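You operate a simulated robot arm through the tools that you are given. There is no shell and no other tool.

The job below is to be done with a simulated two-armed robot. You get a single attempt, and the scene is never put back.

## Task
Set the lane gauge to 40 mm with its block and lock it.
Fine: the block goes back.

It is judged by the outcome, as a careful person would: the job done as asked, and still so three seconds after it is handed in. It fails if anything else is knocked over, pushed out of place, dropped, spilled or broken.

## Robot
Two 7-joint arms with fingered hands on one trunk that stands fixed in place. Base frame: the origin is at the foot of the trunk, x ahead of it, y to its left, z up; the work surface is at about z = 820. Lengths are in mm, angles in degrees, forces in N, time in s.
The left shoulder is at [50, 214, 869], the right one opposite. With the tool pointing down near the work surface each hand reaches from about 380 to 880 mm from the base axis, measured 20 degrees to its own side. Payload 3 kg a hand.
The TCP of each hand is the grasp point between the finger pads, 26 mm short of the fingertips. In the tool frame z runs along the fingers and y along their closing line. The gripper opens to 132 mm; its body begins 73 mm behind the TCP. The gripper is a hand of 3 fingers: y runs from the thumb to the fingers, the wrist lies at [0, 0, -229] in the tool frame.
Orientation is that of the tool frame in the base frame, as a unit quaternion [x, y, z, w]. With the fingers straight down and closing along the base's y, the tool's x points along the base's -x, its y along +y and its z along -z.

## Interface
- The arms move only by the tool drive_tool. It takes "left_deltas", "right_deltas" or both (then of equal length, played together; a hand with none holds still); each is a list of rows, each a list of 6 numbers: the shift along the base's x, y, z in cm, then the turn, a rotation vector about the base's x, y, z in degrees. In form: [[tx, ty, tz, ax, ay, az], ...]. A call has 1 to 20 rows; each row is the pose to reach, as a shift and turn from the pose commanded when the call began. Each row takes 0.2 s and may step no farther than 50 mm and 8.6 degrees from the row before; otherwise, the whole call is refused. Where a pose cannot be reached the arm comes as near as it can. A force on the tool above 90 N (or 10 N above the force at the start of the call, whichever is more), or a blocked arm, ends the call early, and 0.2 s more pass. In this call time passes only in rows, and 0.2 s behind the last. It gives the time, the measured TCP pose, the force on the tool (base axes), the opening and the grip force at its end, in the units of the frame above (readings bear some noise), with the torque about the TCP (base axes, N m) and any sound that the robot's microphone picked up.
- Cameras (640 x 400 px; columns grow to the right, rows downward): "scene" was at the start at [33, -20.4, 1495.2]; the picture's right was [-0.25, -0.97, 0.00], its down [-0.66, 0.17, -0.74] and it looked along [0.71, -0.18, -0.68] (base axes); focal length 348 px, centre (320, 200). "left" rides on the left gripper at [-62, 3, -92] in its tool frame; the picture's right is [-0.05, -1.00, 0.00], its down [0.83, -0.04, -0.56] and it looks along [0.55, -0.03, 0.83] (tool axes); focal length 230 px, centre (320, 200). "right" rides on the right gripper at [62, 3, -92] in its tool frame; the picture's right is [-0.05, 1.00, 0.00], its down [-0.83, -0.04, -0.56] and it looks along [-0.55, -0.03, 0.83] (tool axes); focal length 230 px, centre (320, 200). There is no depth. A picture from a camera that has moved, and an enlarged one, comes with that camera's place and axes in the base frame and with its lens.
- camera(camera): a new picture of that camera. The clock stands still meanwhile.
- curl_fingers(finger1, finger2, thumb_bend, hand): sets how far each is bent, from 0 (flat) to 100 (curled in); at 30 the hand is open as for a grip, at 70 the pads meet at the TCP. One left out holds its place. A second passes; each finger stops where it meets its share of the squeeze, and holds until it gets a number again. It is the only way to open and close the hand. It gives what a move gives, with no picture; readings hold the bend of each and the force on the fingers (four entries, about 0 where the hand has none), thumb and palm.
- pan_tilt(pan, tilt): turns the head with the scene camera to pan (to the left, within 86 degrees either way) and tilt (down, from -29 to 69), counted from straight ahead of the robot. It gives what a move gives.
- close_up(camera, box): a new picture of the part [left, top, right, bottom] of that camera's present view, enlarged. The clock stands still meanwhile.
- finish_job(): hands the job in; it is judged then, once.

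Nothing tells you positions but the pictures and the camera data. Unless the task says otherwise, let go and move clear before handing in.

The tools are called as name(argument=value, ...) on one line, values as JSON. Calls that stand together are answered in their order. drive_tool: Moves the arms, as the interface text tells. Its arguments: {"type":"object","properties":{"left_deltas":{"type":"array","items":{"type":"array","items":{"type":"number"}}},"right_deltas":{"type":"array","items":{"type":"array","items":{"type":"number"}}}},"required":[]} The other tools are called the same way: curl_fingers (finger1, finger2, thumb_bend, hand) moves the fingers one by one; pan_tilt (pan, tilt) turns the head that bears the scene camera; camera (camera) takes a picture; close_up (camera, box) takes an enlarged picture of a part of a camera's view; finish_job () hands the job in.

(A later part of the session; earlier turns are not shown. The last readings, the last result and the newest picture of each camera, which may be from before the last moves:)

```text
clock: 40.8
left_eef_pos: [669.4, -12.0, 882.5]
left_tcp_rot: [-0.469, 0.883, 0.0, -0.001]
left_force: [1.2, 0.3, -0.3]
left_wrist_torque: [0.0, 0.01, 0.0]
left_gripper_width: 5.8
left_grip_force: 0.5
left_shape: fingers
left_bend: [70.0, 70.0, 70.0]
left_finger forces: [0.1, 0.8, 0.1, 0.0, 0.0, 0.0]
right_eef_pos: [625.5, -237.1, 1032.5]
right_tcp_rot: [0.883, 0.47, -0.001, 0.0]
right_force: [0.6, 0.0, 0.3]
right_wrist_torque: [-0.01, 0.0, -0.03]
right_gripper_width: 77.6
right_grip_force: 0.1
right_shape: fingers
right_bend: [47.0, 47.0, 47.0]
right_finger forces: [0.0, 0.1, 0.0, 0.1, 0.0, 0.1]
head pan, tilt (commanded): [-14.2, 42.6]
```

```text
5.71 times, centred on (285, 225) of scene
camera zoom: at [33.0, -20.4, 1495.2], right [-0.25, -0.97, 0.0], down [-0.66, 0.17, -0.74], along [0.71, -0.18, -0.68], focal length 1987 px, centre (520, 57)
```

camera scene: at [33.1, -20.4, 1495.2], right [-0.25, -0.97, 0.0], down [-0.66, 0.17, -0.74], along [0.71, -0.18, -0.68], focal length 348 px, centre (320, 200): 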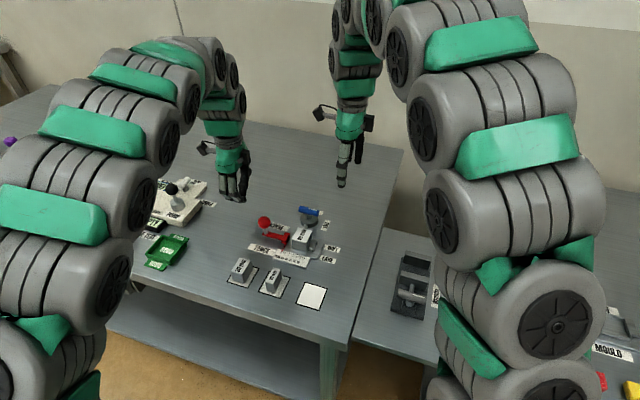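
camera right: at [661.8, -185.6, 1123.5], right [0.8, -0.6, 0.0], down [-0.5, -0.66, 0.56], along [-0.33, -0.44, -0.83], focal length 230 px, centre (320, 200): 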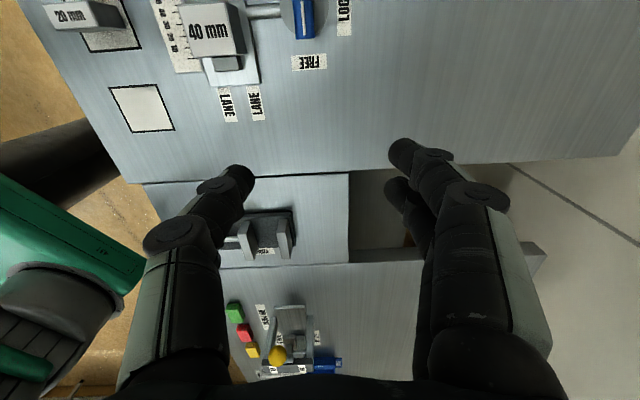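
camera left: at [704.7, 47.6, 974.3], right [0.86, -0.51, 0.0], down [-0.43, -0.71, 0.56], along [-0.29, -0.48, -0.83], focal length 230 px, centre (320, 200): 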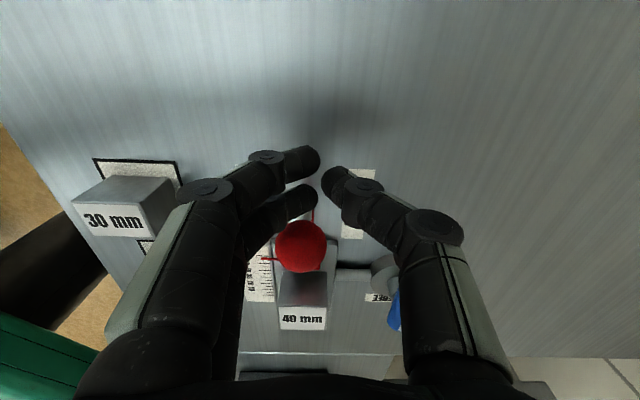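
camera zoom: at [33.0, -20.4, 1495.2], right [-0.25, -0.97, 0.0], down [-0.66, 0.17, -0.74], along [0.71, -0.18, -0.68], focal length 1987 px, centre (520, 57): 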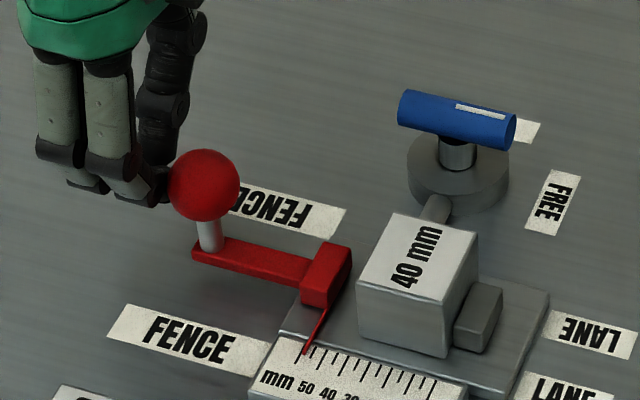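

The finger has met the ball and the fence has begun to slide with hardly any force, which confirms it is free. I'll push on in small steps toward the block.

drive_tool(left_deltas=[[-0.113, -0.165, 0, 0, 0, 0], [-0.227, -0.33, 0, 0, 0, 0], [-0.34, -0.494, 0, 0, 0, 0], [-0.453, -0.66, 0, 0, 0, 0], [-0.566, -0.824, 0, 0, 0, 0]])

close_up(camera="scene", box=[230, 190, 340, 260])

camera(camera="left")

```text
clock: 42.0
left_eef_pos: [664.3, -18.2, 883.2]
left_tcp_rot: [-0.471, 0.882, 0.0, 0.0]
left_force: [0.4, 0.6, -0.6]
left_wrist_torque: [0.0, -0.03, 0.0]
left_gripper_width: 5.9
left_grip_force: 0.4
left_shape: fingers
left_bend: [70.0, 70.0, 70.0]
left_finger forces: [0.0, 0.8, 0.1, 0.0, 0.0, 0.0]
right_eef_pos: [625.1, -236.4, 1032.5]
right_tcp_rot: [0.883, 0.469, 0.0, 0.001]
right_force: [0.4, 0.0, 0.0]
right_wrist_torque: [-0.03, -0.02, 0.0]
right_gripper_width: 77.5
right_grip_force: 0.0
right_shape: fingers
right_bend: [47.0, 47.0, 47.0]
right_finger forces: [0.0, 0.1, 0.0, 0.1, 0.0, 0.0]
head pan, tilt (commanded): [-14.2, 42.6]
```

```text
5.71 times, centred on (285, 225) of scene
camera zoom: at [33.0, -20.4, 1495.2], right [-0.25, -0.97, 0.0], down [-0.66, 0.17, -0.74], along [0.71, -0.18, -0.68], focal length 1987 px, centre (520, 57)
```

zoom: 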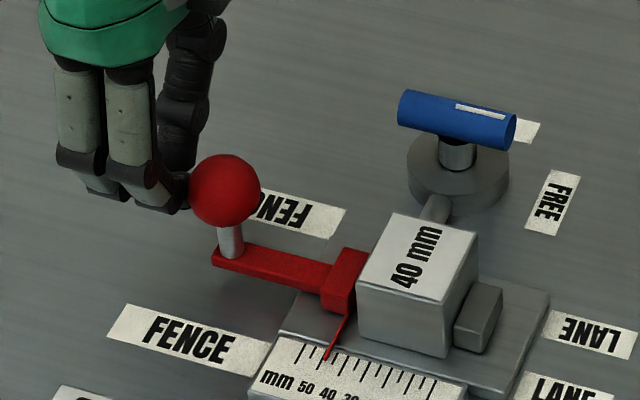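

```text
taken
camera left: at [695.4, 33.2, 974.0], right [0.86, -0.51, 0.0], down [-0.43, -0.71, 0.56], along [-0.29, -0.48, -0.83], focal length 230 px, centre (320, 200)
```

left: 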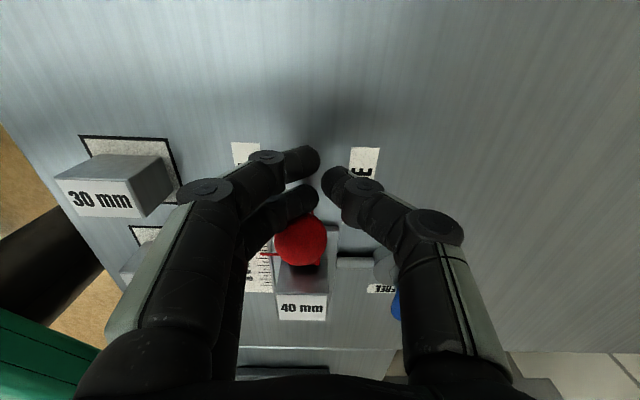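

The fence is roughly halfway there, with about 8–9 mm left. I'll continue carefully.

drive_tool(left_deltas=[[-0.113, -0.165, 0, 0, 0, 0], [-0.227, -0.33, 0, 0, 0, 0], [-0.34, -0.494, 0, 0, 0, 0]])

drive_tool(left_deltas=[[-0.057, -0.082, 0, 0, 0, 0]])

drive_tool(left_deltas=[[-0.057, -0.082, 0, 0, 0, 0]])

close_up(camera="scene", box=[240, 195, 340, 260])

```text
clock: 42.8
left_eef_pos: [659.2, -24.2, 883.3]
left_tcp_rot: [-0.47, 0.883, 0.0, 0.0]
left_force: [0.1, 0.3, 0.1]
left_wrist_torque: [0.01, 0.01, 0.04]
left_gripper_width: 6.0
left_grip_force: 0.8
left_shape: fingers
left_bend: [70.0, 70.0, 70.0]
left_finger forces: [0.1, 0.8, 0.0, 0.1, 0.0, 0.0]
right_eef_pos: [625.6, -235.6, 1032.8]
right_tcp_rot: [0.883, 0.47, 0.0, 0.0]
right_force: [0.5, 0.4, 0.2]
right_wrist_torque: [0.01, 0.0, 0.01]
right_gripper_width: 77.8
right_grip_force: 0.1
right_shape: fingers
right_bend: [47.0, 47.0, 47.0]
right_finger forces: [0.0, 0.0, 0.0, 0.0, 0.0, 0.1]
head pan, tilt (commanded): [-14.2, 42.6]
```

```text
clock: 43.2
left_eef_pos: [659.9, -24.1, 883.3]
left_tcp_rot: [-0.47, 0.883, -0.001, 0.0]
left_force: [0.7, 0.4, -0.1]
left_wrist_torque: [-0.02, 0.0, 0.02]
left_gripper_width: 6.0
left_grip_force: 0.4
left_shape: fingers
left_bend: [70.0, 70.0, 70.0]
left_finger forces: [0.1, 0.9, 0.0, 0.0, 0.0, 0.0]
right_eef_pos: [625.0, -235.6, 1033.3]
right_tcp_rot: [0.883, 0.47, 0.0, 0.0]
right_force: [0.4, -0.9, 0.4]
right_wrist_torque: [0.02, 0.02, 0.01]
right_gripper_width: 77.4
right_grip_force: 0.1
right_shape: fingers
right_bend: [47.0, 47.0, 47.0]
right_finger forces: [0.0, 0.0, 0.0, 0.1, 0.0, 0.1]
head pan, tilt (commanded): [-14.2, 42.6]
```

```text
clock: 43.6
left_eef_pos: [659.4, -24.5, 884.0]
left_tcp_rot: [-0.471, 0.882, 0.0, 0.001]
left_force: [1.7, -0.4, -0.9]
left_wrist_torque: [0.01, -0.01, 0.0]
left_gripper_width: 6.3
left_grip_force: 0.9
left_shape: fingers
left_bend: [70.0, 70.0, 70.0]
left_finger forces: [0.0, 1.5, 0.0, 0.0, 0.0, 0.1]
right_eef_pos: [625.5, -235.5, 1032.5]
right_tcp_rot: [0.883, 0.469, 0.0, 0.0]
right_force: [0.2, 0.0, 1.4]
right_wrist_torque: [0.03, -0.02, -0.04]
right_gripper_width: 77.3
right_grip_force: 0.2
right_shape: fingers
right_bend: [47.0, 47.0, 47.0]
right_finger forces: [0.0, 0.1, 0.1, 0.1, 0.0, 0.1]
head pan, tilt (commanded): [-14.2, 42.6]
```

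```text
6.15 times, centred on (290, 228) of scene
camera zoom: at [33.0, -20.4, 1495.2], right [-0.25, -0.97, 0.0], down [-0.66, 0.17, -0.74], along [0.71, -0.18, -0.68], focal length 2140 px, centre (505, 31)
```

zoom: 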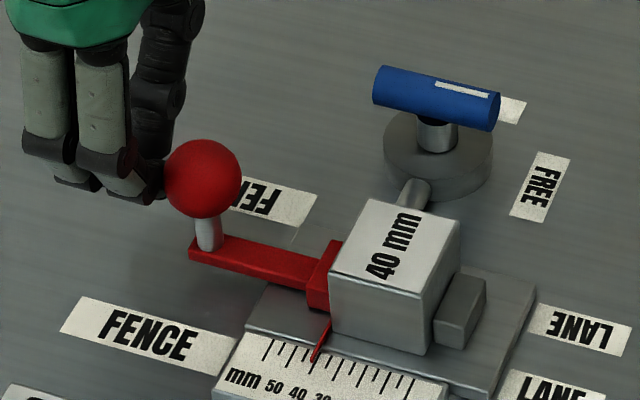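

The fence is close to the block, or just touching it, with the pointer near 40. I'll take more 1 mm steps and watch for the force to rise.

drive_tool(left_deltas=[[-0.057, -0.082, 0, 0, 0, 0]])

drive_tool(left_deltas=[[-0.057, -0.082, 0, 0, 0, 0]])

close_up(camera="scene", box=[270, 210, 330, 250])

camera(camera="left")

```text
clock: 44.0
left_eef_pos: [659.2, -26.2, 883.7]
left_tcp_rot: [-0.471, 0.882, 0.0, 0.0]
left_force: [3.2, 2.6, -0.9]
left_wrist_torque: [-0.01, -0.03, -0.06]
left_gripper_width: 6.1
left_grip_force: 1.4
left_shape: fingers
left_bend: [70.0, 70.0, 70.0]
left_finger forces: [0.0, 3.6, 0.0, 0.1, 0.0, 0.0]
right_eef_pos: [625.4, -235.5, 1033.6]
right_tcp_rot: [0.883, 0.47, 0.0, -0.001]
right_force: [0.1, 0.9, -0.2]
right_wrist_torque: [0.0, 0.0, -0.02]
right_gripper_width: 77.5
right_grip_force: 0.1
right_shape: fingers
right_bend: [47.0, 47.0, 47.0]
right_finger forces: [0.0, 0.1, 0.1, 0.1, 0.1, 0.0]
head pan, tilt (commanded): [-14.2, 42.6]
```

```text
clock: 44.4
left_eef_pos: [658.0, -25.9, 882.7]
left_tcp_rot: [-0.47, 0.883, 0.0, 0.0]
left_force: [4.5, 6.1, 0.0]
left_wrist_torque: [0.05, -0.07, -0.07]
left_gripper_width: 6.0
left_grip_force: 4.1
left_shape: fingers
left_bend: [70.0, 70.0, 70.0]
left_finger forces: [0.0, 7.5, 0.0, 0.0, 0.0, 0.1]
right_eef_pos: [625.5, -236.3, 1031.1]
right_tcp_rot: [0.883, 0.47, 0.0, 0.0]
right_force: [0.3, 0.7, -0.3]
right_wrist_torque: [0.0, -0.02, 0.0]
right_gripper_width: 77.4
right_grip_force: 0.0
right_shape: fingers
right_bend: [47.0, 47.0, 47.0]
right_finger forces: [0.0, 0.1, 0.0, 0.0, 0.1, 0.0]
head pan, tilt (commanded): [-14.2, 42.6]
```

```text
10.00 times, centred on (300, 230) of scene
camera zoom: at [33.1, -20.3, 1495.2], right [-0.25, -0.97, 0.0], down [-0.66, 0.17, -0.74], along [0.71, -0.18, -0.68], focal length 3477 px, centre (520, -100)
```

zoom: 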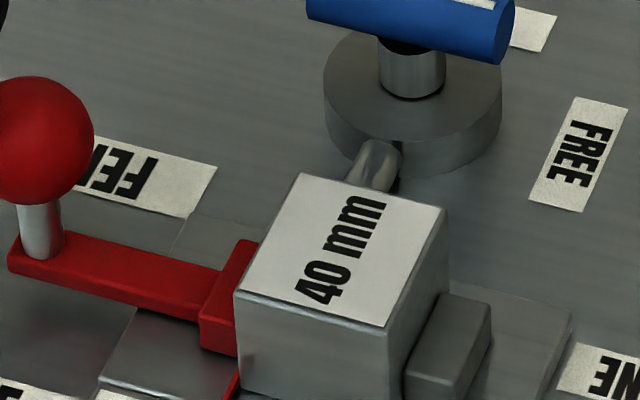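

```text
taken
camera left: at [689.8, 25.9, 974.0], right [0.86, -0.51, 0.0], down [-0.43, -0.71, 0.56], along [-0.29, -0.48, -0.83], focal length 230 px, centre (320, 200)
```

left: 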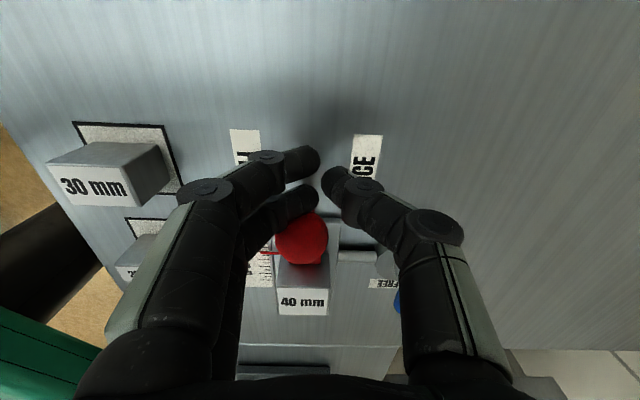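

The fence is hard against the block, which is against the stop, at about 7.5 N. I'll press slightly more so everything squares up, then back the left hand straight off. Holding it there would foul the right hand's camera while the lever turns, and the fence has friction enough to stay.

drive_tool(left_deltas=[[-0.04, -0.058, 0, 0, 0, 0], [-0.057, -0.082, 0, 0, 0, 0]])

close_up(camera="scene", box=[265, 215, 325, 255])

drive_tool(left_deltas=[[0.057, 0.082, 0, 0, 0, 0], [0.17, 0.247, 0, 0, 0, 0], [0.57, 0.82, 0, 0, 0, 0], [1.4, 2.05, 0, 0, 0, 0], [2.3, 3.3, 0.5, 0, 0, 0]])

close_up(camera="scene", box=[265, 215, 325, 255])

```text
clock: 45.0
left_eef_pos: [657.8, -27.6, 882.7]
left_tcp_rot: [-0.47, 0.883, 0.0, 0.001]
left_force: [7.7, 11.2, -2.4]
left_wrist_torque: [0.17, -0.16, -0.14]
left_gripper_width: 6.0
left_grip_force: 6.5
left_shape: fingers
left_bend: [70.0, 70.0, 70.0]
left_finger forces: [0.1, 13.3, 0.0, 0.0, 0.1, 0.0]
right_eef_pos: [625.2, -235.6, 1032.1]
right_tcp_rot: [0.882, 0.47, 0.0, 0.001]
right_force: [-0.5, 0.5, 0.0]
right_wrist_torque: [-0.03, -0.04, 0.02]
right_gripper_width: 77.3
right_grip_force: 0.1
right_shape: fingers
right_bend: [47.0, 47.0, 47.0]
right_finger forces: [0.0, 0.0, 0.0, 0.0, 0.1, 0.0]
head pan, tilt (commanded): [-14.2, 42.6]
```

```text
10.00 times, centred on (295, 235) of scene
camera zoom: at [33.2, -20.2, 1495.2], right [-0.25, -0.97, 0.0], down [-0.66, 0.17, -0.74], along [0.71, -0.18, -0.68], focal length 3477 px, centre (570, -150)
```

zoom: 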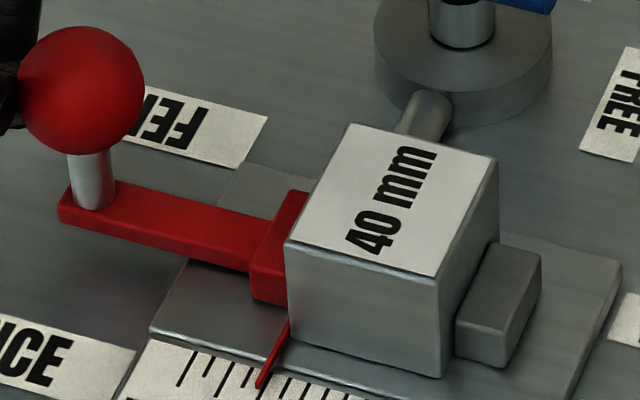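

```text
clock: 46.2
left_eef_pos: [679.7, 4.2, 887.9]
left_tcp_rot: [-0.47, 0.883, 0.0, -0.001]
left_force: [0.0, 0.2, 0.6]
left_wrist_torque: [0.0, 0.05, 0.01]
left_gripper_width: 6.2
left_grip_force: 0.1
left_shape: fingers
left_bend: [70.0, 70.0, 70.0]
left_finger forces: [0.0, 0.0, 0.0, 0.0, 0.0, 0.0]
right_eef_pos: [624.9, -235.5, 1032.5]
right_tcp_rot: [0.883, 0.469, 0.0, -0.001]
right_force: [-0.5, -0.4, 0.2]
right_wrist_torque: [0.02, 0.02, 0.02]
right_gripper_width: 77.4
right_grip_force: 0.1
right_shape: fingers
right_bend: [47.0, 47.0, 47.0]
right_finger forces: [0.0, 0.1, 0.0, 0.1, 0.1, 0.1]
head pan, tilt (commanded): [-14.2, 42.6]
```

```text
10.00 times, centred on (295, 235) of scene
camera zoom: at [33.0, -20.4, 1495.2], right [-0.25, -0.97, 0.0], down [-0.66, 0.17, -0.74], along [0.71, -0.18, -0.68], focal length 3477 px, centre (570, -150)
```

zoom: 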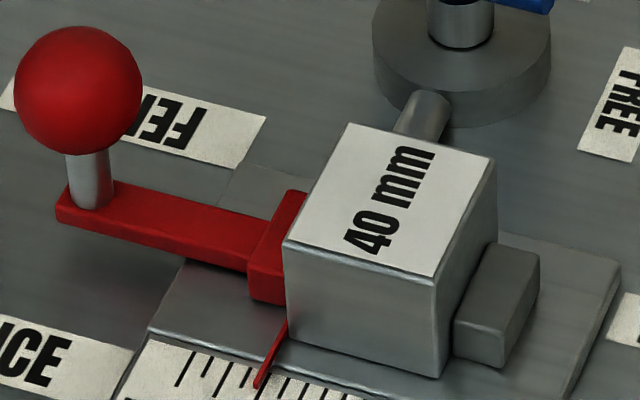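

The fence stayed put after the left hand withdrew: it is flush with the block, and the block is flush with the stop. I'll retreat the left hand fully and bring the right hand back above the lever, narrowing its opening so the thumb clears the block.

drive_tool(left_deltas=[[0.5, 1, 2, 0, 0, 0], [0.5, 3, 5, 0, 0, 0], [0, 5.5, 8, 0, 0, 0], [-1, 8, 11, 0, 0, 0], [-2, 10.5, 14, 0, 0, 0], [-3, 13, 17, 0, 0, 0]], right_deltas=[[0.7, 1.4, -0.5, 0, 0, -0.5], [1.4, 2.8, -1, 0, 0, -0.5], [2.1, 4.2, -1.5, 0, 0, -0.5], [2.8, 5.6, -2, 0, 0, -0.5], [3.4, 7, -2.5, 0, 0, -0.5], [4.03, 8.39, -3.1, 0, 0, -0.5]])

curl_fingers(hand="right", finger1=56, finger2=56, thumb_bend=56)

camera(camera="right")

camera(camera="scene")

```text
clock: 47.6
left_eef_pos: [648.2, 134.0, 1056.8]
left_tcp_rot: [-0.47, 0.883, 0.0, -0.001]
left_force: [0.1, 0.1, -0.9]
left_wrist_torque: [-0.02, 0.02, -0.02]
left_gripper_width: 5.9
left_grip_force: 0.1
left_shape: fingers
left_bend: [70.0, 70.0, 70.0]
left_finger forces: [0.0, 0.0, 0.0, 0.0, 0.0, 0.0]
right_eef_pos: [667.2, -152.3, 1001.7]
right_tcp_rot: [0.885, 0.465, -0.001, 0.0]
right_force: [0.4, -0.1, 0.2]
right_wrist_torque: [-0.03, 0.05, -0.03]
right_gripper_width: 77.7
right_grip_force: 0.0
right_shape: fingers
right_bend: [47.0, 47.0, 47.0]
right_finger forces: [0.0, 0.0, 0.0, 0.0, 0.0, 0.1]
head pan, tilt (commanded): [-14.2, 42.6]
```

```text
clock: 48.6
left_eef_pos: [649.1, 135.2, 1056.7]
left_tcp_rot: [-0.469, 0.883, 0.001, 0.0]
left_force: [0.1, 0.3, 0.3]
left_wrist_torque: [-0.01, 0.01, 0.03]
left_gripper_width: 5.8
left_grip_force: 0.0
left_shape: fingers
left_bend: [70.0, 70.0, 70.0]
left_finger forces: [0.1, 0.0, 0.0, 0.0, 0.0, 0.0]
right_eef_pos: [668.2, -151.3, 1000.8]
right_tcp_rot: [0.885, 0.466, 0.0, 0.0]
right_force: [0.3, -1.1, 0.4]
right_wrist_torque: [0.0, -0.01, -0.03]
right_gripper_width: 48.4
right_grip_force: 0.1
right_shape: fingers
right_bend: [56.0, 56.0, 56.0]
right_finger forces: [0.0, 0.0, 0.0, 0.1, 0.0, 0.0]
head pan, tilt (commanded): [-14.2, 42.6]
```

```text
taken
camera right: at [704.8, -101.3, 1092.6], right [0.79, -0.61, 0.0], down [-0.51, -0.66, 0.56], along [-0.34, -0.44, -0.83], focal length 230 px, centre (320, 200)
```

right: 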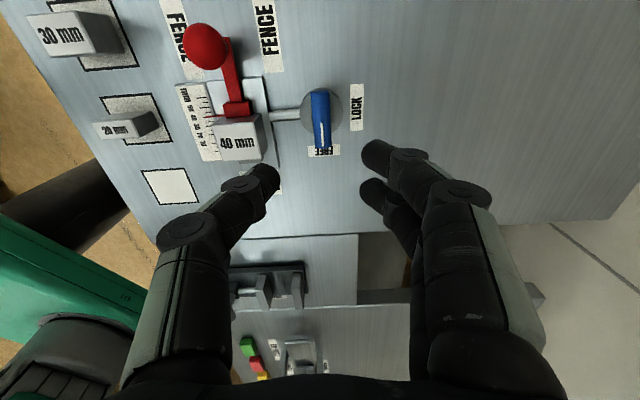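

```text
taken
camera scene: at [33.0, -20.4, 1495.2], right [-0.25, -0.97, 0.0], down [-0.66, 0.17, -0.74], along [0.71, -0.18, -0.68], focal length 348 px, centre (320, 200)
```

scene: 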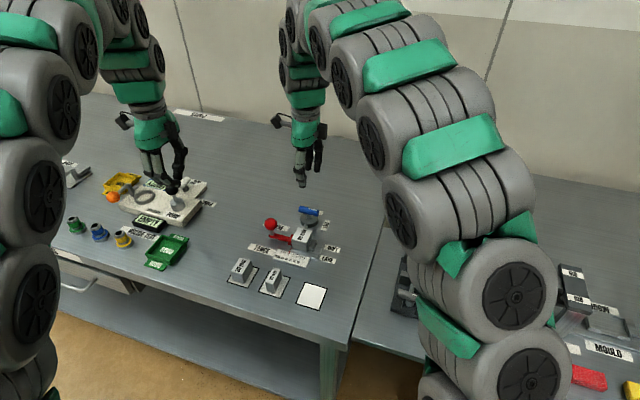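

Let me check the lever alignment and the fence-to-block contact from above before descending.

close_up(camera="right", box=[170, 60, 370, 185])

```text
3.20 times, centred on (270, 122) of right
camera zoom: at [704.8, -101.3, 1092.6], right [0.79, -0.61, 0.0], down [-0.51, -0.66, 0.56], along [-0.34, -0.44, -0.83], focal length 736 px, centre (480, 448)
```

zoom: 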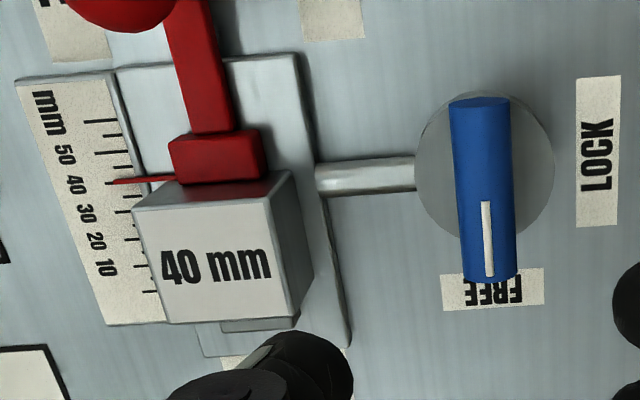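

The pointer reads 40 and the fence is flush. The lever pivot now resolves to about (669.3,-150) with the handle at -124°. I'll make a small correction and descend onto the lever.

drive_tool(right_deltas=[[0.12, 0.2, -3, 0, 0, 0.4], [0.12, 0.2, -6, 0, 0, 0.4], [0.12, 0.2, -9, 0, 0, 0.4], [0.12, 0.2, -11, 0, 0, 0.4], [0.12, 0.2, -12.5, 0, 0, 0.4], [0.12, 0.2, -13.2, 0, 0, 0.4]])

camera(camera="right")

close_up(camera="scene", box=[250, 180, 350, 250])

```text
clock: 50.0
left_eef_pos: [649.5, 134.0, 1057.0]
left_tcp_rot: [-0.47, 0.883, 0.0, -0.001]
left_force: [-0.7, 0.7, 0.9]
left_wrist_torque: [-0.02, 0.02, 0.0]
left_gripper_width: 6.0
left_grip_force: 0.1
left_shape: fingers
left_bend: [70.0, 70.0, 70.0]
left_finger forces: [0.0, 0.0, 0.0, 0.0, 0.0, 0.1]
right_eef_pos: [668.0, -149.8, 869.5]
right_tcp_rot: [0.883, 0.469, -0.001, 0.0]
right_force: [0.6, -0.2, -0.8]
right_wrist_torque: [0.02, -0.01, 0.0]
right_gripper_width: 48.3
right_grip_force: 0.0
right_shape: fingers
right_bend: [56.0, 56.0, 56.0]
right_finger forces: [0.0, 0.0, 0.1, 0.0, 0.0, 0.0]
head pan, tilt (commanded): [-14.2, 42.6]
```

```text
taken
camera right: at [704.6, -99.1, 959.5], right [0.8, -0.6, 0.0], down [-0.5, -0.66, 0.56], along [-0.34, -0.44, -0.83], focal length 230 px, centre (320, 200)
```

right: 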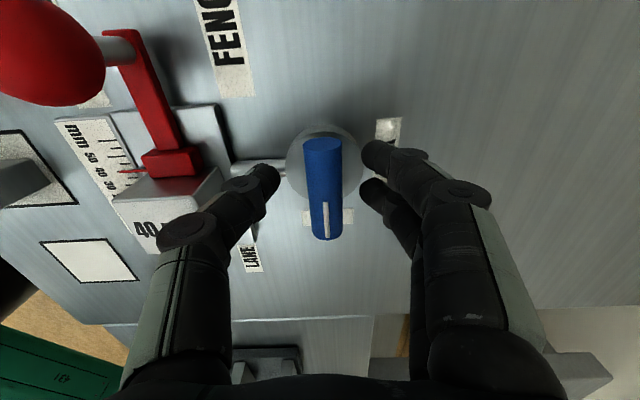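

```text
5.71 times, centred on (300, 215) of scene
camera zoom: at [33.0, -20.4, 1495.2], right [-0.25, -0.97, 0.0], down [-0.66, 0.17, -0.74], along [0.71, -0.18, -0.68], focal length 1987 px, centre (434, 114)
```

zoom: 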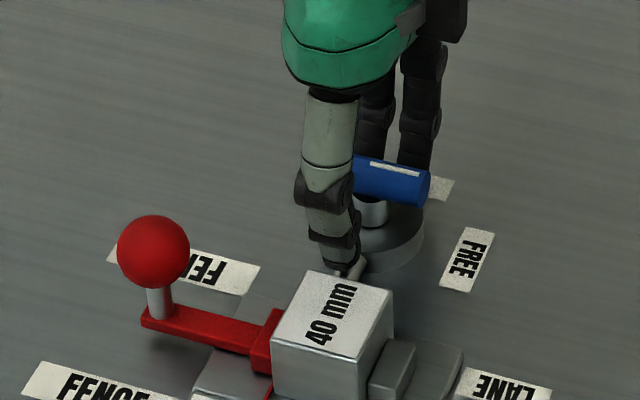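

The lever is centred between the fingers and the thumb is clear of the block. I'll close on it.

curl_fingers(hand="right", finger1=70, finger2=70, thumb_bend=70)

drive_tool(right_deltas=[[0, 0, 0, 0, 0, 5], [0, 0, 0, 0, 0, 10], [0, 0, 0, 0, 0, 15], [0, 0, 0, 0, 0, 20]])

camera(camera="right")

close_up(camera="scene", box=[250, 180, 350, 250])

```text
clock: 51.0
left_eef_pos: [649.3, 135.0, 1056.6]
left_tcp_rot: [-0.47, 0.883, -0.001, 0.0]
left_force: [0.6, -0.5, 0.7]
left_wrist_torque: [-0.01, 0.02, 0.01]
left_gripper_width: 6.0
left_grip_force: 0.0
left_shape: fingers
left_bend: [70.0, 70.0, 70.0]
left_finger forces: [0.0, 0.0, 0.1, 0.0, 0.0, 0.1]
right_eef_pos: [668.6, -149.9, 868.0]
right_tcp_rot: [0.883, 0.469, 0.0, -0.001]
right_force: [0.6, -0.7, -5.3]
right_wrist_torque: [0.02, 0.05, -0.02]
right_gripper_width: 14.4
right_grip_force: 4.7
right_shape: fingers
right_bend: [67.0, 66.0, 68.0]
right_finger forces: [2.9, 2.8, 0.0, 0.0, 3.6, 0.0]
head pan, tilt (commanded): [-14.2, 42.6]
```

```text
clock: 52.0
left_eef_pos: [649.7, 134.1, 1056.9]
left_tcp_rot: [-0.471, 0.882, 0.0, 0.0]
left_force: [-0.4, 0.1, 0.3]
left_wrist_torque: [0.03, 0.04, 0.02]
left_gripper_width: 6.1
left_grip_force: 0.0
left_shape: fingers
left_bend: [70.0, 70.0, 70.0]
left_finger forces: [0.0, 0.1, 0.0, 0.0, 0.0, 0.0]
right_eef_pos: [669.2, -151.5, 869.9]
right_tcp_rot: [0.788, 0.615, 0.001, 0.0]
right_force: [-2.5, -1.7, -4.2]
right_wrist_torque: [-0.05, 0.07, -0.02]
right_gripper_width: 14.6
right_grip_force: 5.2
right_shape: fingers
right_bend: [67.0, 67.0, 68.0]
right_finger forces: [2.5, 2.7, 0.1, 0.0, 5.1, 0.0]
head pan, tilt (commanded): [-14.2, 42.6]
```

```text
taken
camera right: at [686.3, -89.8, 959.9], right [0.96, -0.29, 0.0], down [-0.24, -0.8, 0.56], along [-0.16, -0.53, -0.83], focal length 230 px, centre (320, 200)
```

right: 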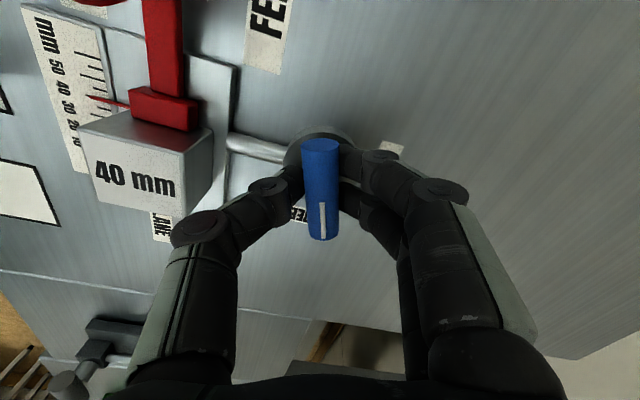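

```text
5.71 times, centred on (300, 215) of scene
camera zoom: at [33.0, -20.5, 1495.2], right [-0.25, -0.97, 0.0], down [-0.66, 0.17, -0.74], along [0.71, -0.18, -0.68], focal length 1987 px, centre (434, 114)
```

zoom: 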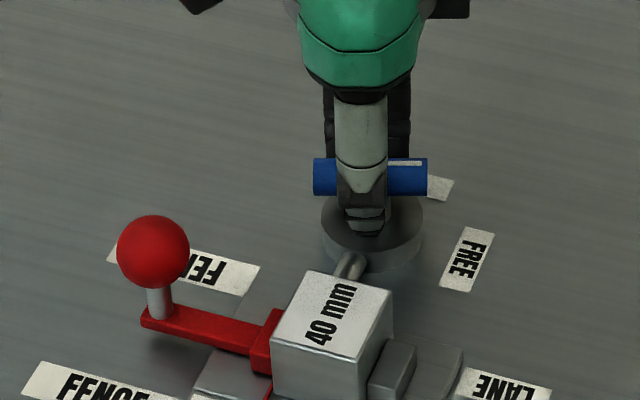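

The lever follows and the thumb stays clear of the block. I'll continue round to LOCK.

drive_tool(right_deltas=[[0, 0, 0, 0, 0, 7], [0, 0, 0, 0, 0, 14], [0, 0, 0, 0, 0, 21], [0, 0, 0, 0, 0, 28], [0, 0, 0, 0, 0, 35], [0, 0, 0, 0, 0, 42], [0, 0, 0, 0, 0, 49], [0, 0, 0, 0, 0, 56], [0, 0, 0, 0, 0, 62], [0, 0, 0, 0, 0, 67], [0, 0, 0, 0, 0, 70]])

camera(camera="right")

close_up(camera="scene", box=[250, 180, 350, 250])

```text
clock: 54.4
left_eef_pos: [649.5, 134.0, 1056.4]
left_tcp_rot: [-0.47, 0.883, 0.0, 0.0]
left_force: [0.1, -0.6, 1.1]
left_wrist_torque: [0.01, -0.01, -0.01]
left_gripper_width: 5.9
left_grip_force: 0.1
left_shape: fingers
left_bend: [70.0, 70.0, 70.0]
left_finger forces: [0.0, 0.1, 0.0, 0.0, 0.1, 0.0]
right_eef_pos: [668.2, -150.5, 869.3]
right_tcp_rot: [0.292, 0.956, 0.0, 0.0]
right_force: [-2.5, -3.4, -2.7]
right_wrist_torque: [-0.1, 0.06, -0.1]
right_gripper_width: 15.5
right_grip_force: 5.5
right_shape: fingers
right_bend: [68.0, 68.0, 68.0]
right_finger forces: [2.1, 2.2, 0.0, 0.0, 7.1, 0.1]
head pan, tilt (commanded): [-14.2, 42.6]
```

```text
taken
camera right: at [618.5, -111.7, 960.1], right [0.6, 0.8, 0.0], down [0.66, -0.5, 0.56], along [0.44, -0.33, -0.83], focal length 230 px, centre (320, 200)
```

right: 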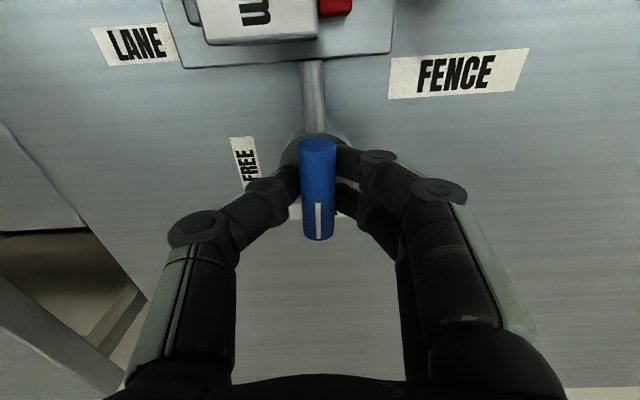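

```text
5.71 times, centred on (300, 215) of scene
camera zoom: at [33.0, -20.5, 1495.2], right [-0.25, -0.97, 0.0], down [-0.66, 0.17, -0.74], along [0.71, -0.18, -0.68], focal length 1987 px, centre (434, 114)
```

zoom: 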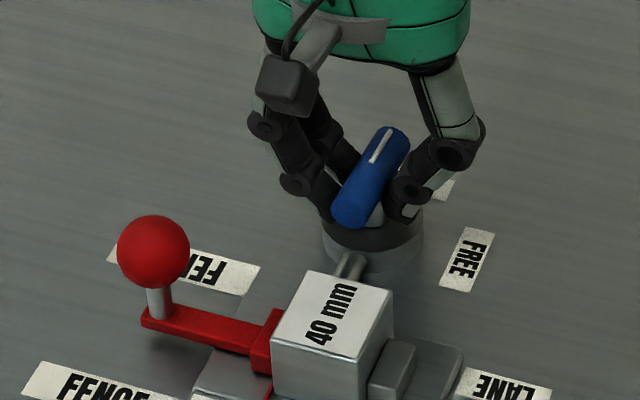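

The lever is within about 2–3° of its original LOCK position. I'll press on a few more degrees to seat it fully.

drive_tool(right_deltas=[[0, 0, 0, 0, 0, 3], [0, 0, 0, 0, 0, 6]])

camera(camera="right")

close_up(camera="scene", box=[250, 180, 350, 250])

```text
clock: 55.0
left_eef_pos: [649.8, 135.0, 1056.7]
left_tcp_rot: [-0.47, 0.883, 0.0, 0.0]
left_force: [-0.2, -0.4, -1.4]
left_wrist_torque: [-0.02, 0.0, -0.01]
left_gripper_width: 6.2
left_grip_force: 0.1
left_shape: fingers
left_bend: [70.0, 70.0, 70.0]
left_finger forces: [0.0, 0.0, 0.0, 0.1, 0.0, 0.0]
right_eef_pos: [668.8, -149.9, 868.5]
right_tcp_rot: [0.242, 0.97, 0.0, 0.0]
right_force: [-4.2, -5.1, -1.3]
right_wrist_torque: [-0.14, 0.1, -0.06]
right_gripper_width: 15.9
right_grip_force: 7.2
right_shape: fingers
right_bend: [68.0, 68.0, 68.0]
right_finger forces: [2.4, 1.6, 0.0, 0.2, 8.8, 0.1]
head pan, tilt (commanded): [-14.2, 42.6]
```

```text
taken
camera right: at [615.2, -116.9, 960.0], right [0.52, 0.86, 0.0], down [0.71, -0.43, 0.55], along [0.48, -0.29, -0.83], focal length 230 px, centre (320, 200)
```

right: 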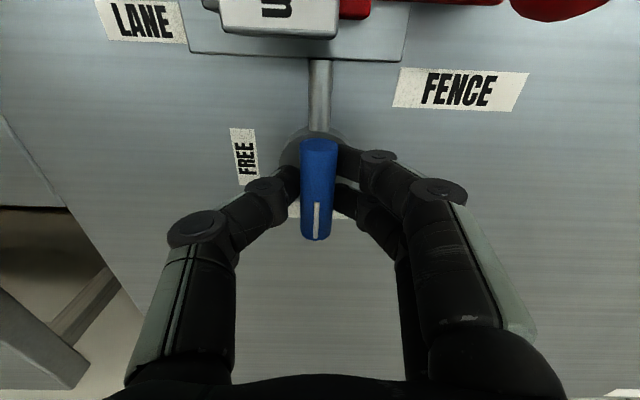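

```text
5.71 times, centred on (300, 215) of scene
camera zoom: at [33.0, -20.5, 1495.2], right [-0.25, -0.97, 0.0], down [-0.66, 0.17, -0.74], along [0.71, -0.18, -0.68], focal length 1987 px, centre (434, 114)
```

zoom: 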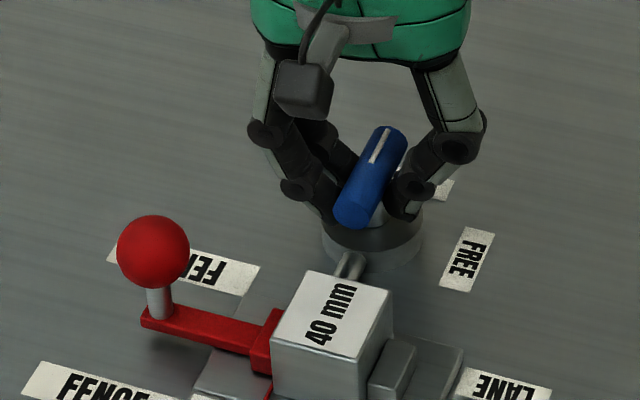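

The lever is now at the same orientation as its original LOCK position. I'll give one small extra nudge to confirm it is at the end of its travel.

drive_tool(right_deltas=[[0, 0, 0, 0, 0, 2], [0, 0, 0, 0, 0, 4]])

camera(camera="right")

close_up(camera="scene", box=[250, 180, 350, 250])

```text
clock: 55.6
left_eef_pos: [649.8, 134.7, 1056.9]
left_tcp_rot: [-0.47, 0.883, 0.0, 0.0]
left_force: [0.0, -0.1, 0.5]
left_wrist_torque: [-0.01, 0.02, 0.02]
left_gripper_width: 5.8
left_grip_force: 0.1
left_shape: fingers
left_bend: [70.0, 70.0, 70.0]
left_finger forces: [0.0, 0.0, 0.0, 0.0, 0.1, 0.0]
right_eef_pos: [668.1, -150.1, 868.7]
right_tcp_rot: [0.208, 0.978, 0.0, 0.0]
right_force: [-5.1, -3.9, 0.4]
right_wrist_torque: [-0.1, 0.14, -0.07]
right_gripper_width: 16.7
right_grip_force: 6.0
right_shape: fingers
right_bend: [67.0, 69.0, 68.0]
right_finger forces: [2.6, 1.4, 0.1, 0.0, 8.5, 0.1]
head pan, tilt (commanded): [-14.2, 42.6]
```

```text
taken
camera right: at [613.4, -120.7, 959.8], right [0.45, 0.89, 0.0], down [0.74, -0.38, 0.55], along [0.49, -0.25, -0.83], focal length 230 px, centre (320, 200)
```

right: 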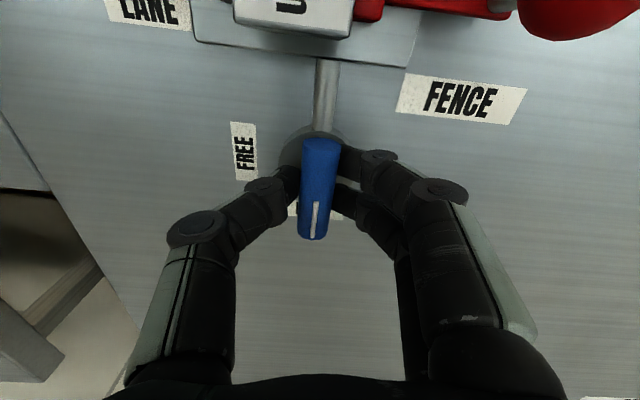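

```text
5.71 times, centred on (300, 215) of scene
camera zoom: at [33.0, -20.5, 1495.2], right [-0.25, -0.97, 0.0], down [-0.66, 0.17, -0.74], along [0.71, -0.18, -0.68], focal length 1987 px, centre (434, 114)
```

zoom: 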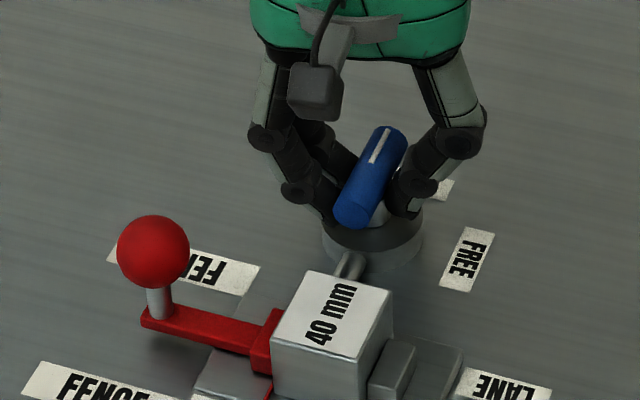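

The lever didn't move any further, so it's at its LOCK end stop. I'll release, rise and inspect.

curl_fingers(hand="right", finger1=45, finger2=45, thumb_bend=45)

drive_tool(right_deltas=[[0, 0, 3, 0, 0, 0], [0, 0, 6, 0, 0, 0], [0, 0, 10, 0, 0, 0], [0, 0, 13, 0, 0, 0]])

camera(camera="right")

close_up(camera="scene", box=[250, 195, 350, 265])

```text
clock: 56.6
left_eef_pos: [648.9, 134.5, 1058.4]
left_tcp_rot: [-0.469, 0.883, 0.001, -0.001]
left_force: [-0.4, -0.8, 0.2]
left_wrist_torque: [0.01, 0.03, 0.02]
left_gripper_width: 5.8
left_grip_force: 0.0
left_shape: fingers
left_bend: [70.0, 70.0, 70.0]
left_finger forces: [0.1, 0.0, 0.1, 0.0, 0.1, 0.0]
right_eef_pos: [668.0, -150.5, 868.9]
right_tcp_rot: [0.208, 0.978, 0.0, 0.0]
right_force: [-0.7, 0.4, 0.4]
right_wrist_torque: [-0.02, 0.03, 0.03]
right_gripper_width: 84.1
right_grip_force: 0.0
right_shape: fingers
right_bend: [45.0, 45.0, 45.0]
right_finger forces: [0.0, 0.0, 0.0, 0.0, 0.1, 0.0]
head pan, tilt (commanded): [-14.2, 42.6]
```

```text
clock: 57.6
left_eef_pos: [648.1, 134.4, 1056.0]
left_tcp_rot: [-0.47, 0.883, 0.001, 0.0]
left_force: [-0.7, 0.9, 0.2]
left_wrist_torque: [0.04, -0.01, 0.0]
left_gripper_width: 5.8
left_grip_force: 0.0
left_shape: fingers
left_bend: [70.0, 70.0, 70.0]
left_finger forces: [0.0, 0.1, 0.1, 0.0, 0.0, 0.0]
right_eef_pos: [669.3, -148.0, 999.0]
right_tcp_rot: [0.208, 0.978, 0.0, 0.0]
right_force: [0.7, 0.2, 0.1]
right_wrist_torque: [0.01, 0.0, 0.02]
right_gripper_width: 84.1
right_grip_force: 0.1
right_shape: fingers
right_bend: [45.0, 45.0, 45.0]
right_finger forces: [0.1, 0.0, 0.1, 0.0, 0.0, 0.0]
head pan, tilt (commanded): [-14.2, 42.6]
```

```text
taken
camera right: at [613.7, -119.2, 1090.7], right [0.45, 0.89, 0.0], down [0.74, -0.38, 0.55], along [0.49, -0.25, -0.83], focal length 230 px, centre (320, 200)
```

right: 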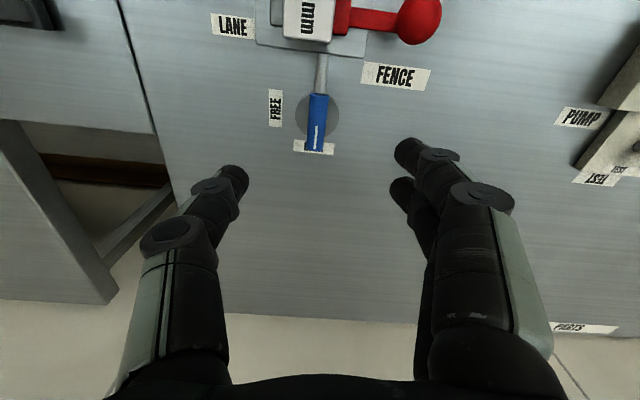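

```text
5.71 times, centred on (300, 230) of scene
camera zoom: at [33.0, -20.4, 1495.2], right [-0.25, -0.97, 0.0], down [-0.66, 0.17, -0.74], along [0.71, -0.18, -0.68], focal length 1987 px, centre (434, 29)
```

zoom: 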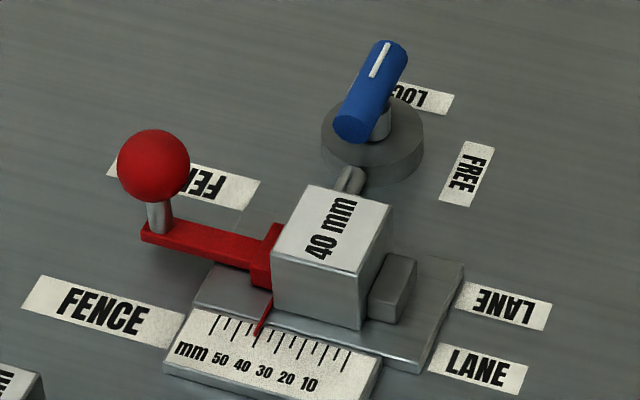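

The lever is at LOCK and the pointer reads 40 with the fence still flush on the block. Now I'll bring the right hand back over the block, turned front-to-back as before, to take it out.

drive_tool(right_deltas=[[-0.7, 0.3, 0, 0, 0, -8.4], [-1.4, 0.6, 0, 0, 0, -16.8], [-2.1, 0.9, 0, 0, 0, -25.2], [-2.8, 1.2, 0, 0, 0, -33.6], [-3.5, 1.5, 0, 0, 0, -42], [-4.2, 1.8, 0, 0, 0, -50.4], [-4.9, 2.1, 0, 0, 0, -58.8], [-5.6, 2.4, 0, 0, 0, -67.2], [-6.3, 2.7, 0, 0, 0, -75.6], [-7, 3, 0, 0, 0, -84], [-7.6, 3.2, 0, 0, 0, -92.4], [-8.16, 3.4, 0, 0, 0, -100]])

camera(camera="right")

close_up(camera="right", box=[230, 50, 390, 150])

```text
clock: 60.2
left_eef_pos: [649.9, 134.9, 1057.2]
left_tcp_rot: [-0.47, 0.883, 0.0, 0.0]
left_force: [0.4, 0.4, -0.6]
left_wrist_torque: [0.0, 0.01, 0.03]
left_gripper_width: 6.3
left_grip_force: 0.0
left_shape: fingers
left_bend: [70.0, 70.0, 70.0]
left_finger forces: [0.0, 0.0, 0.0, 0.0, 0.0, 0.0]
right_eef_pos: [587.0, -116.6, 999.6]
right_tcp_rot: [0.884, 0.468, 0.001, 0.0]
right_force: [0.3, -1.4, -0.2]
right_wrist_torque: [0.0, 0.0, -0.03]
right_gripper_width: 84.2
right_grip_force: 0.1
right_shape: fingers
right_bend: [45.0, 45.0, 45.0]
right_finger forces: [0.0, 0.1, 0.0, 0.0, 0.0, 0.0]
head pan, tilt (commanded): [-14.2, 42.6]
```

```text
taken
camera right: at [623.3, -66.1, 1090.1], right [0.8, -0.6, 0.0], down [-0.5, -0.66, 0.56], along [-0.34, -0.44, -0.83], focal length 230 px, centre (320, 200)
```

right: 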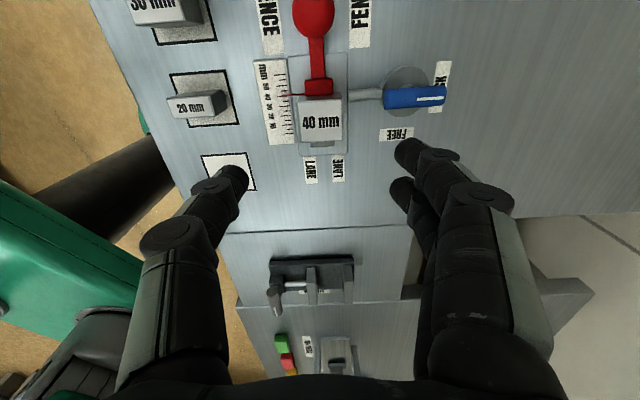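

```text
4.00 times, centred on (310, 100) of right
camera zoom: at [623.3, -66.1, 1090.1], right [0.8, -0.6, 0.0], down [-0.5, -0.66, 0.56], along [-0.34, -0.44, -0.83], focal length 920 px, centre (360, 600)
```

zoom: 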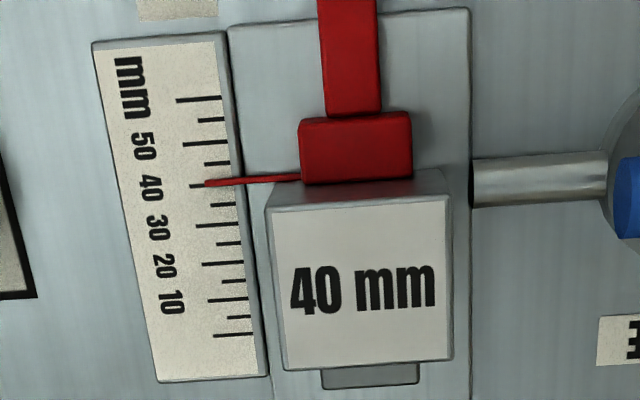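

The pointer is exactly on the 40 mark. The locked lever now points toward the lane, so I'll narrow the opening to keep the rear fingers off its end, then descend.

curl_fingers(hand="right", finger1=53, finger2=53, thumb_bend=53)

drive_tool(right_deltas=[[0, 0, -3, 0, 0, 0], [0, 0, -6, 0, 0, 0], [0, 0, -8.5, 0, 0, 0], [0, 0, -9.5, 0, 0, 0]])

camera(camera="right")

close_up(camera="scene", box=[250, 180, 350, 260])

```text
clock: 61.2
left_eef_pos: [649.1, 135.0, 1057.0]
left_tcp_rot: [-0.469, 0.883, 0.0, 0.0]
left_force: [-0.3, -0.2, 0.5]
left_wrist_torque: [-0.01, -0.01, 0.0]
left_gripper_width: 6.2
left_grip_force: 0.2
left_shape: fingers
left_bend: [70.0, 70.0, 70.0]
left_finger forces: [0.1, 0.1, 0.1, 0.0, 0.0, 0.0]
right_eef_pos: [586.3, -116.6, 999.2]
right_tcp_rot: [0.883, 0.469, 0.0, 0.001]
right_force: [-0.5, -0.3, -0.2]
right_wrist_torque: [-0.03, 0.01, -0.02]
right_gripper_width: 58.6
right_grip_force: 0.0
right_shape: fingers
right_bend: [53.0, 53.0, 53.0]
right_finger forces: [0.0, 0.0, 0.1, 0.0, 0.0, 0.1]
head pan, tilt (commanded): [-14.2, 42.6]
```

```text
clock: 62.2
left_eef_pos: [649.1, 133.9, 1056.0]
left_tcp_rot: [-0.469, 0.883, 0.0, 0.001]
left_force: [-0.2, -0.3, 0.2]
left_wrist_torque: [-0.02, -0.01, -0.02]
left_gripper_width: 6.1
left_grip_force: 0.1
left_shape: fingers
left_bend: [70.0, 70.0, 70.0]
left_finger forces: [0.0, 0.0, 0.1, 0.1, 0.0, 0.0]
right_eef_pos: [588.4, -114.4, 904.3]
right_tcp_rot: [0.883, 0.469, 0.001, 0.0]
right_force: [-0.5, 0.5, 0.6]
right_wrist_torque: [0.04, 0.01, 0.02]
right_gripper_width: 58.2
right_grip_force: 0.1
right_shape: fingers
right_bend: [53.0, 53.0, 53.0]
right_finger forces: [0.0, 0.1, 0.0, 0.0, 0.1, 0.1]
head pan, tilt (commanded): [-14.2, 42.6]
```

```text
taken
camera right: at [623.9, -64.9, 994.3], right [0.8, -0.6, 0.0], down [-0.5, -0.66, 0.55], along [-0.33, -0.44, -0.83], focal length 230 px, centre (320, 200)
```

right: 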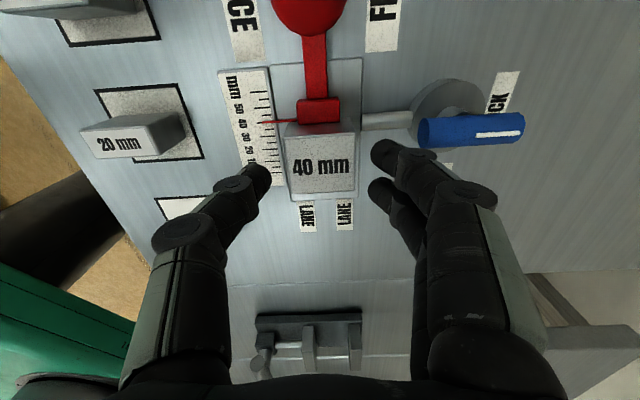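

```text
5.00 times, centred on (300, 220) of scene
camera zoom: at [33.0, -20.4, 1495.2], right [-0.25, -0.97, 0.0], down [-0.66, 0.17, -0.74], along [0.71, -0.18, -0.68], focal length 1738 px, centre (420, 100)
```

zoom: 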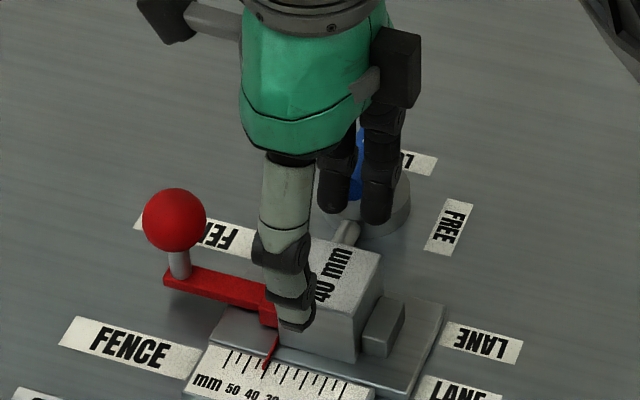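

The fingers are positioned to straddle the block and clear the lever end by roughly 11 mm. I'll descend the rest of the way slowly.

drive_tool(right_deltas=[[0, 0, -1, 0, 0, 0], [0, 0, -2, 0, 0, 0], [0, 0, -2.8, 0, 0, 0], [0, 0, -3.25, 0, 0, 0]])

camera(camera="right")

close_up(camera="scene", box=[250, 180, 350, 260])

```text
clock: 63.2
left_eef_pos: [649.5, 134.8, 1057.5]
left_tcp_rot: [-0.47, 0.883, 0.0, 0.0]
left_force: [0.5, 0.4, 0.1]
left_wrist_torque: [0.0, 0.02, -0.01]
left_gripper_width: 6.2
left_grip_force: 0.1
left_shape: fingers
left_bend: [70.0, 70.0, 70.0]
left_finger forces: [0.0, 0.0, 0.0, 0.0, 0.0, 0.1]
right_eef_pos: [587.6, -117.0, 870.4]
right_tcp_rot: [0.883, 0.469, 0.0, -0.001]
right_force: [-0.4, 0.1, -0.5]
right_wrist_torque: [0.01, 0.03, 0.03]
right_gripper_width: 58.1
right_grip_force: 0.1
right_shape: fingers
right_bend: [53.0, 53.0, 53.0]
right_finger forces: [0.0, 0.1, 0.0, 0.1, 0.0, 0.0]
head pan, tilt (commanded): [-14.2, 42.6]
```

```text
taken
camera right: at [623.4, -66.1, 961.7], right [0.8, -0.6, 0.0], down [-0.5, -0.66, 0.56], along [-0.34, -0.44, -0.83], focal length 230 px, centre (320, 200)
```

right: 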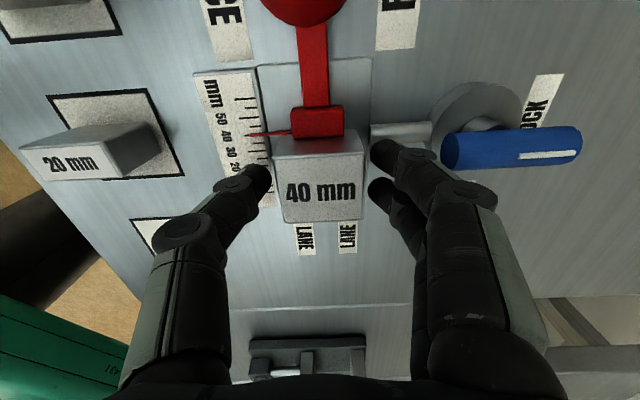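

```text
5.00 times, centred on (300, 220) of scene
camera zoom: at [33.0, -20.4, 1495.2], right [-0.25, -0.97, 0.0], down [-0.66, 0.17, -0.74], along [0.71, -0.18, -0.68], focal length 1738 px, centre (420, 100)
```

zoom: 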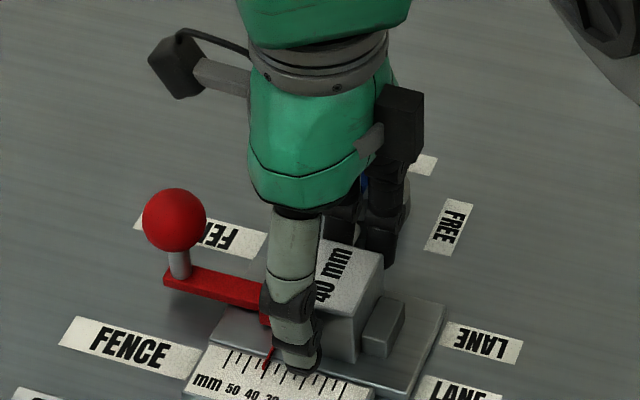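

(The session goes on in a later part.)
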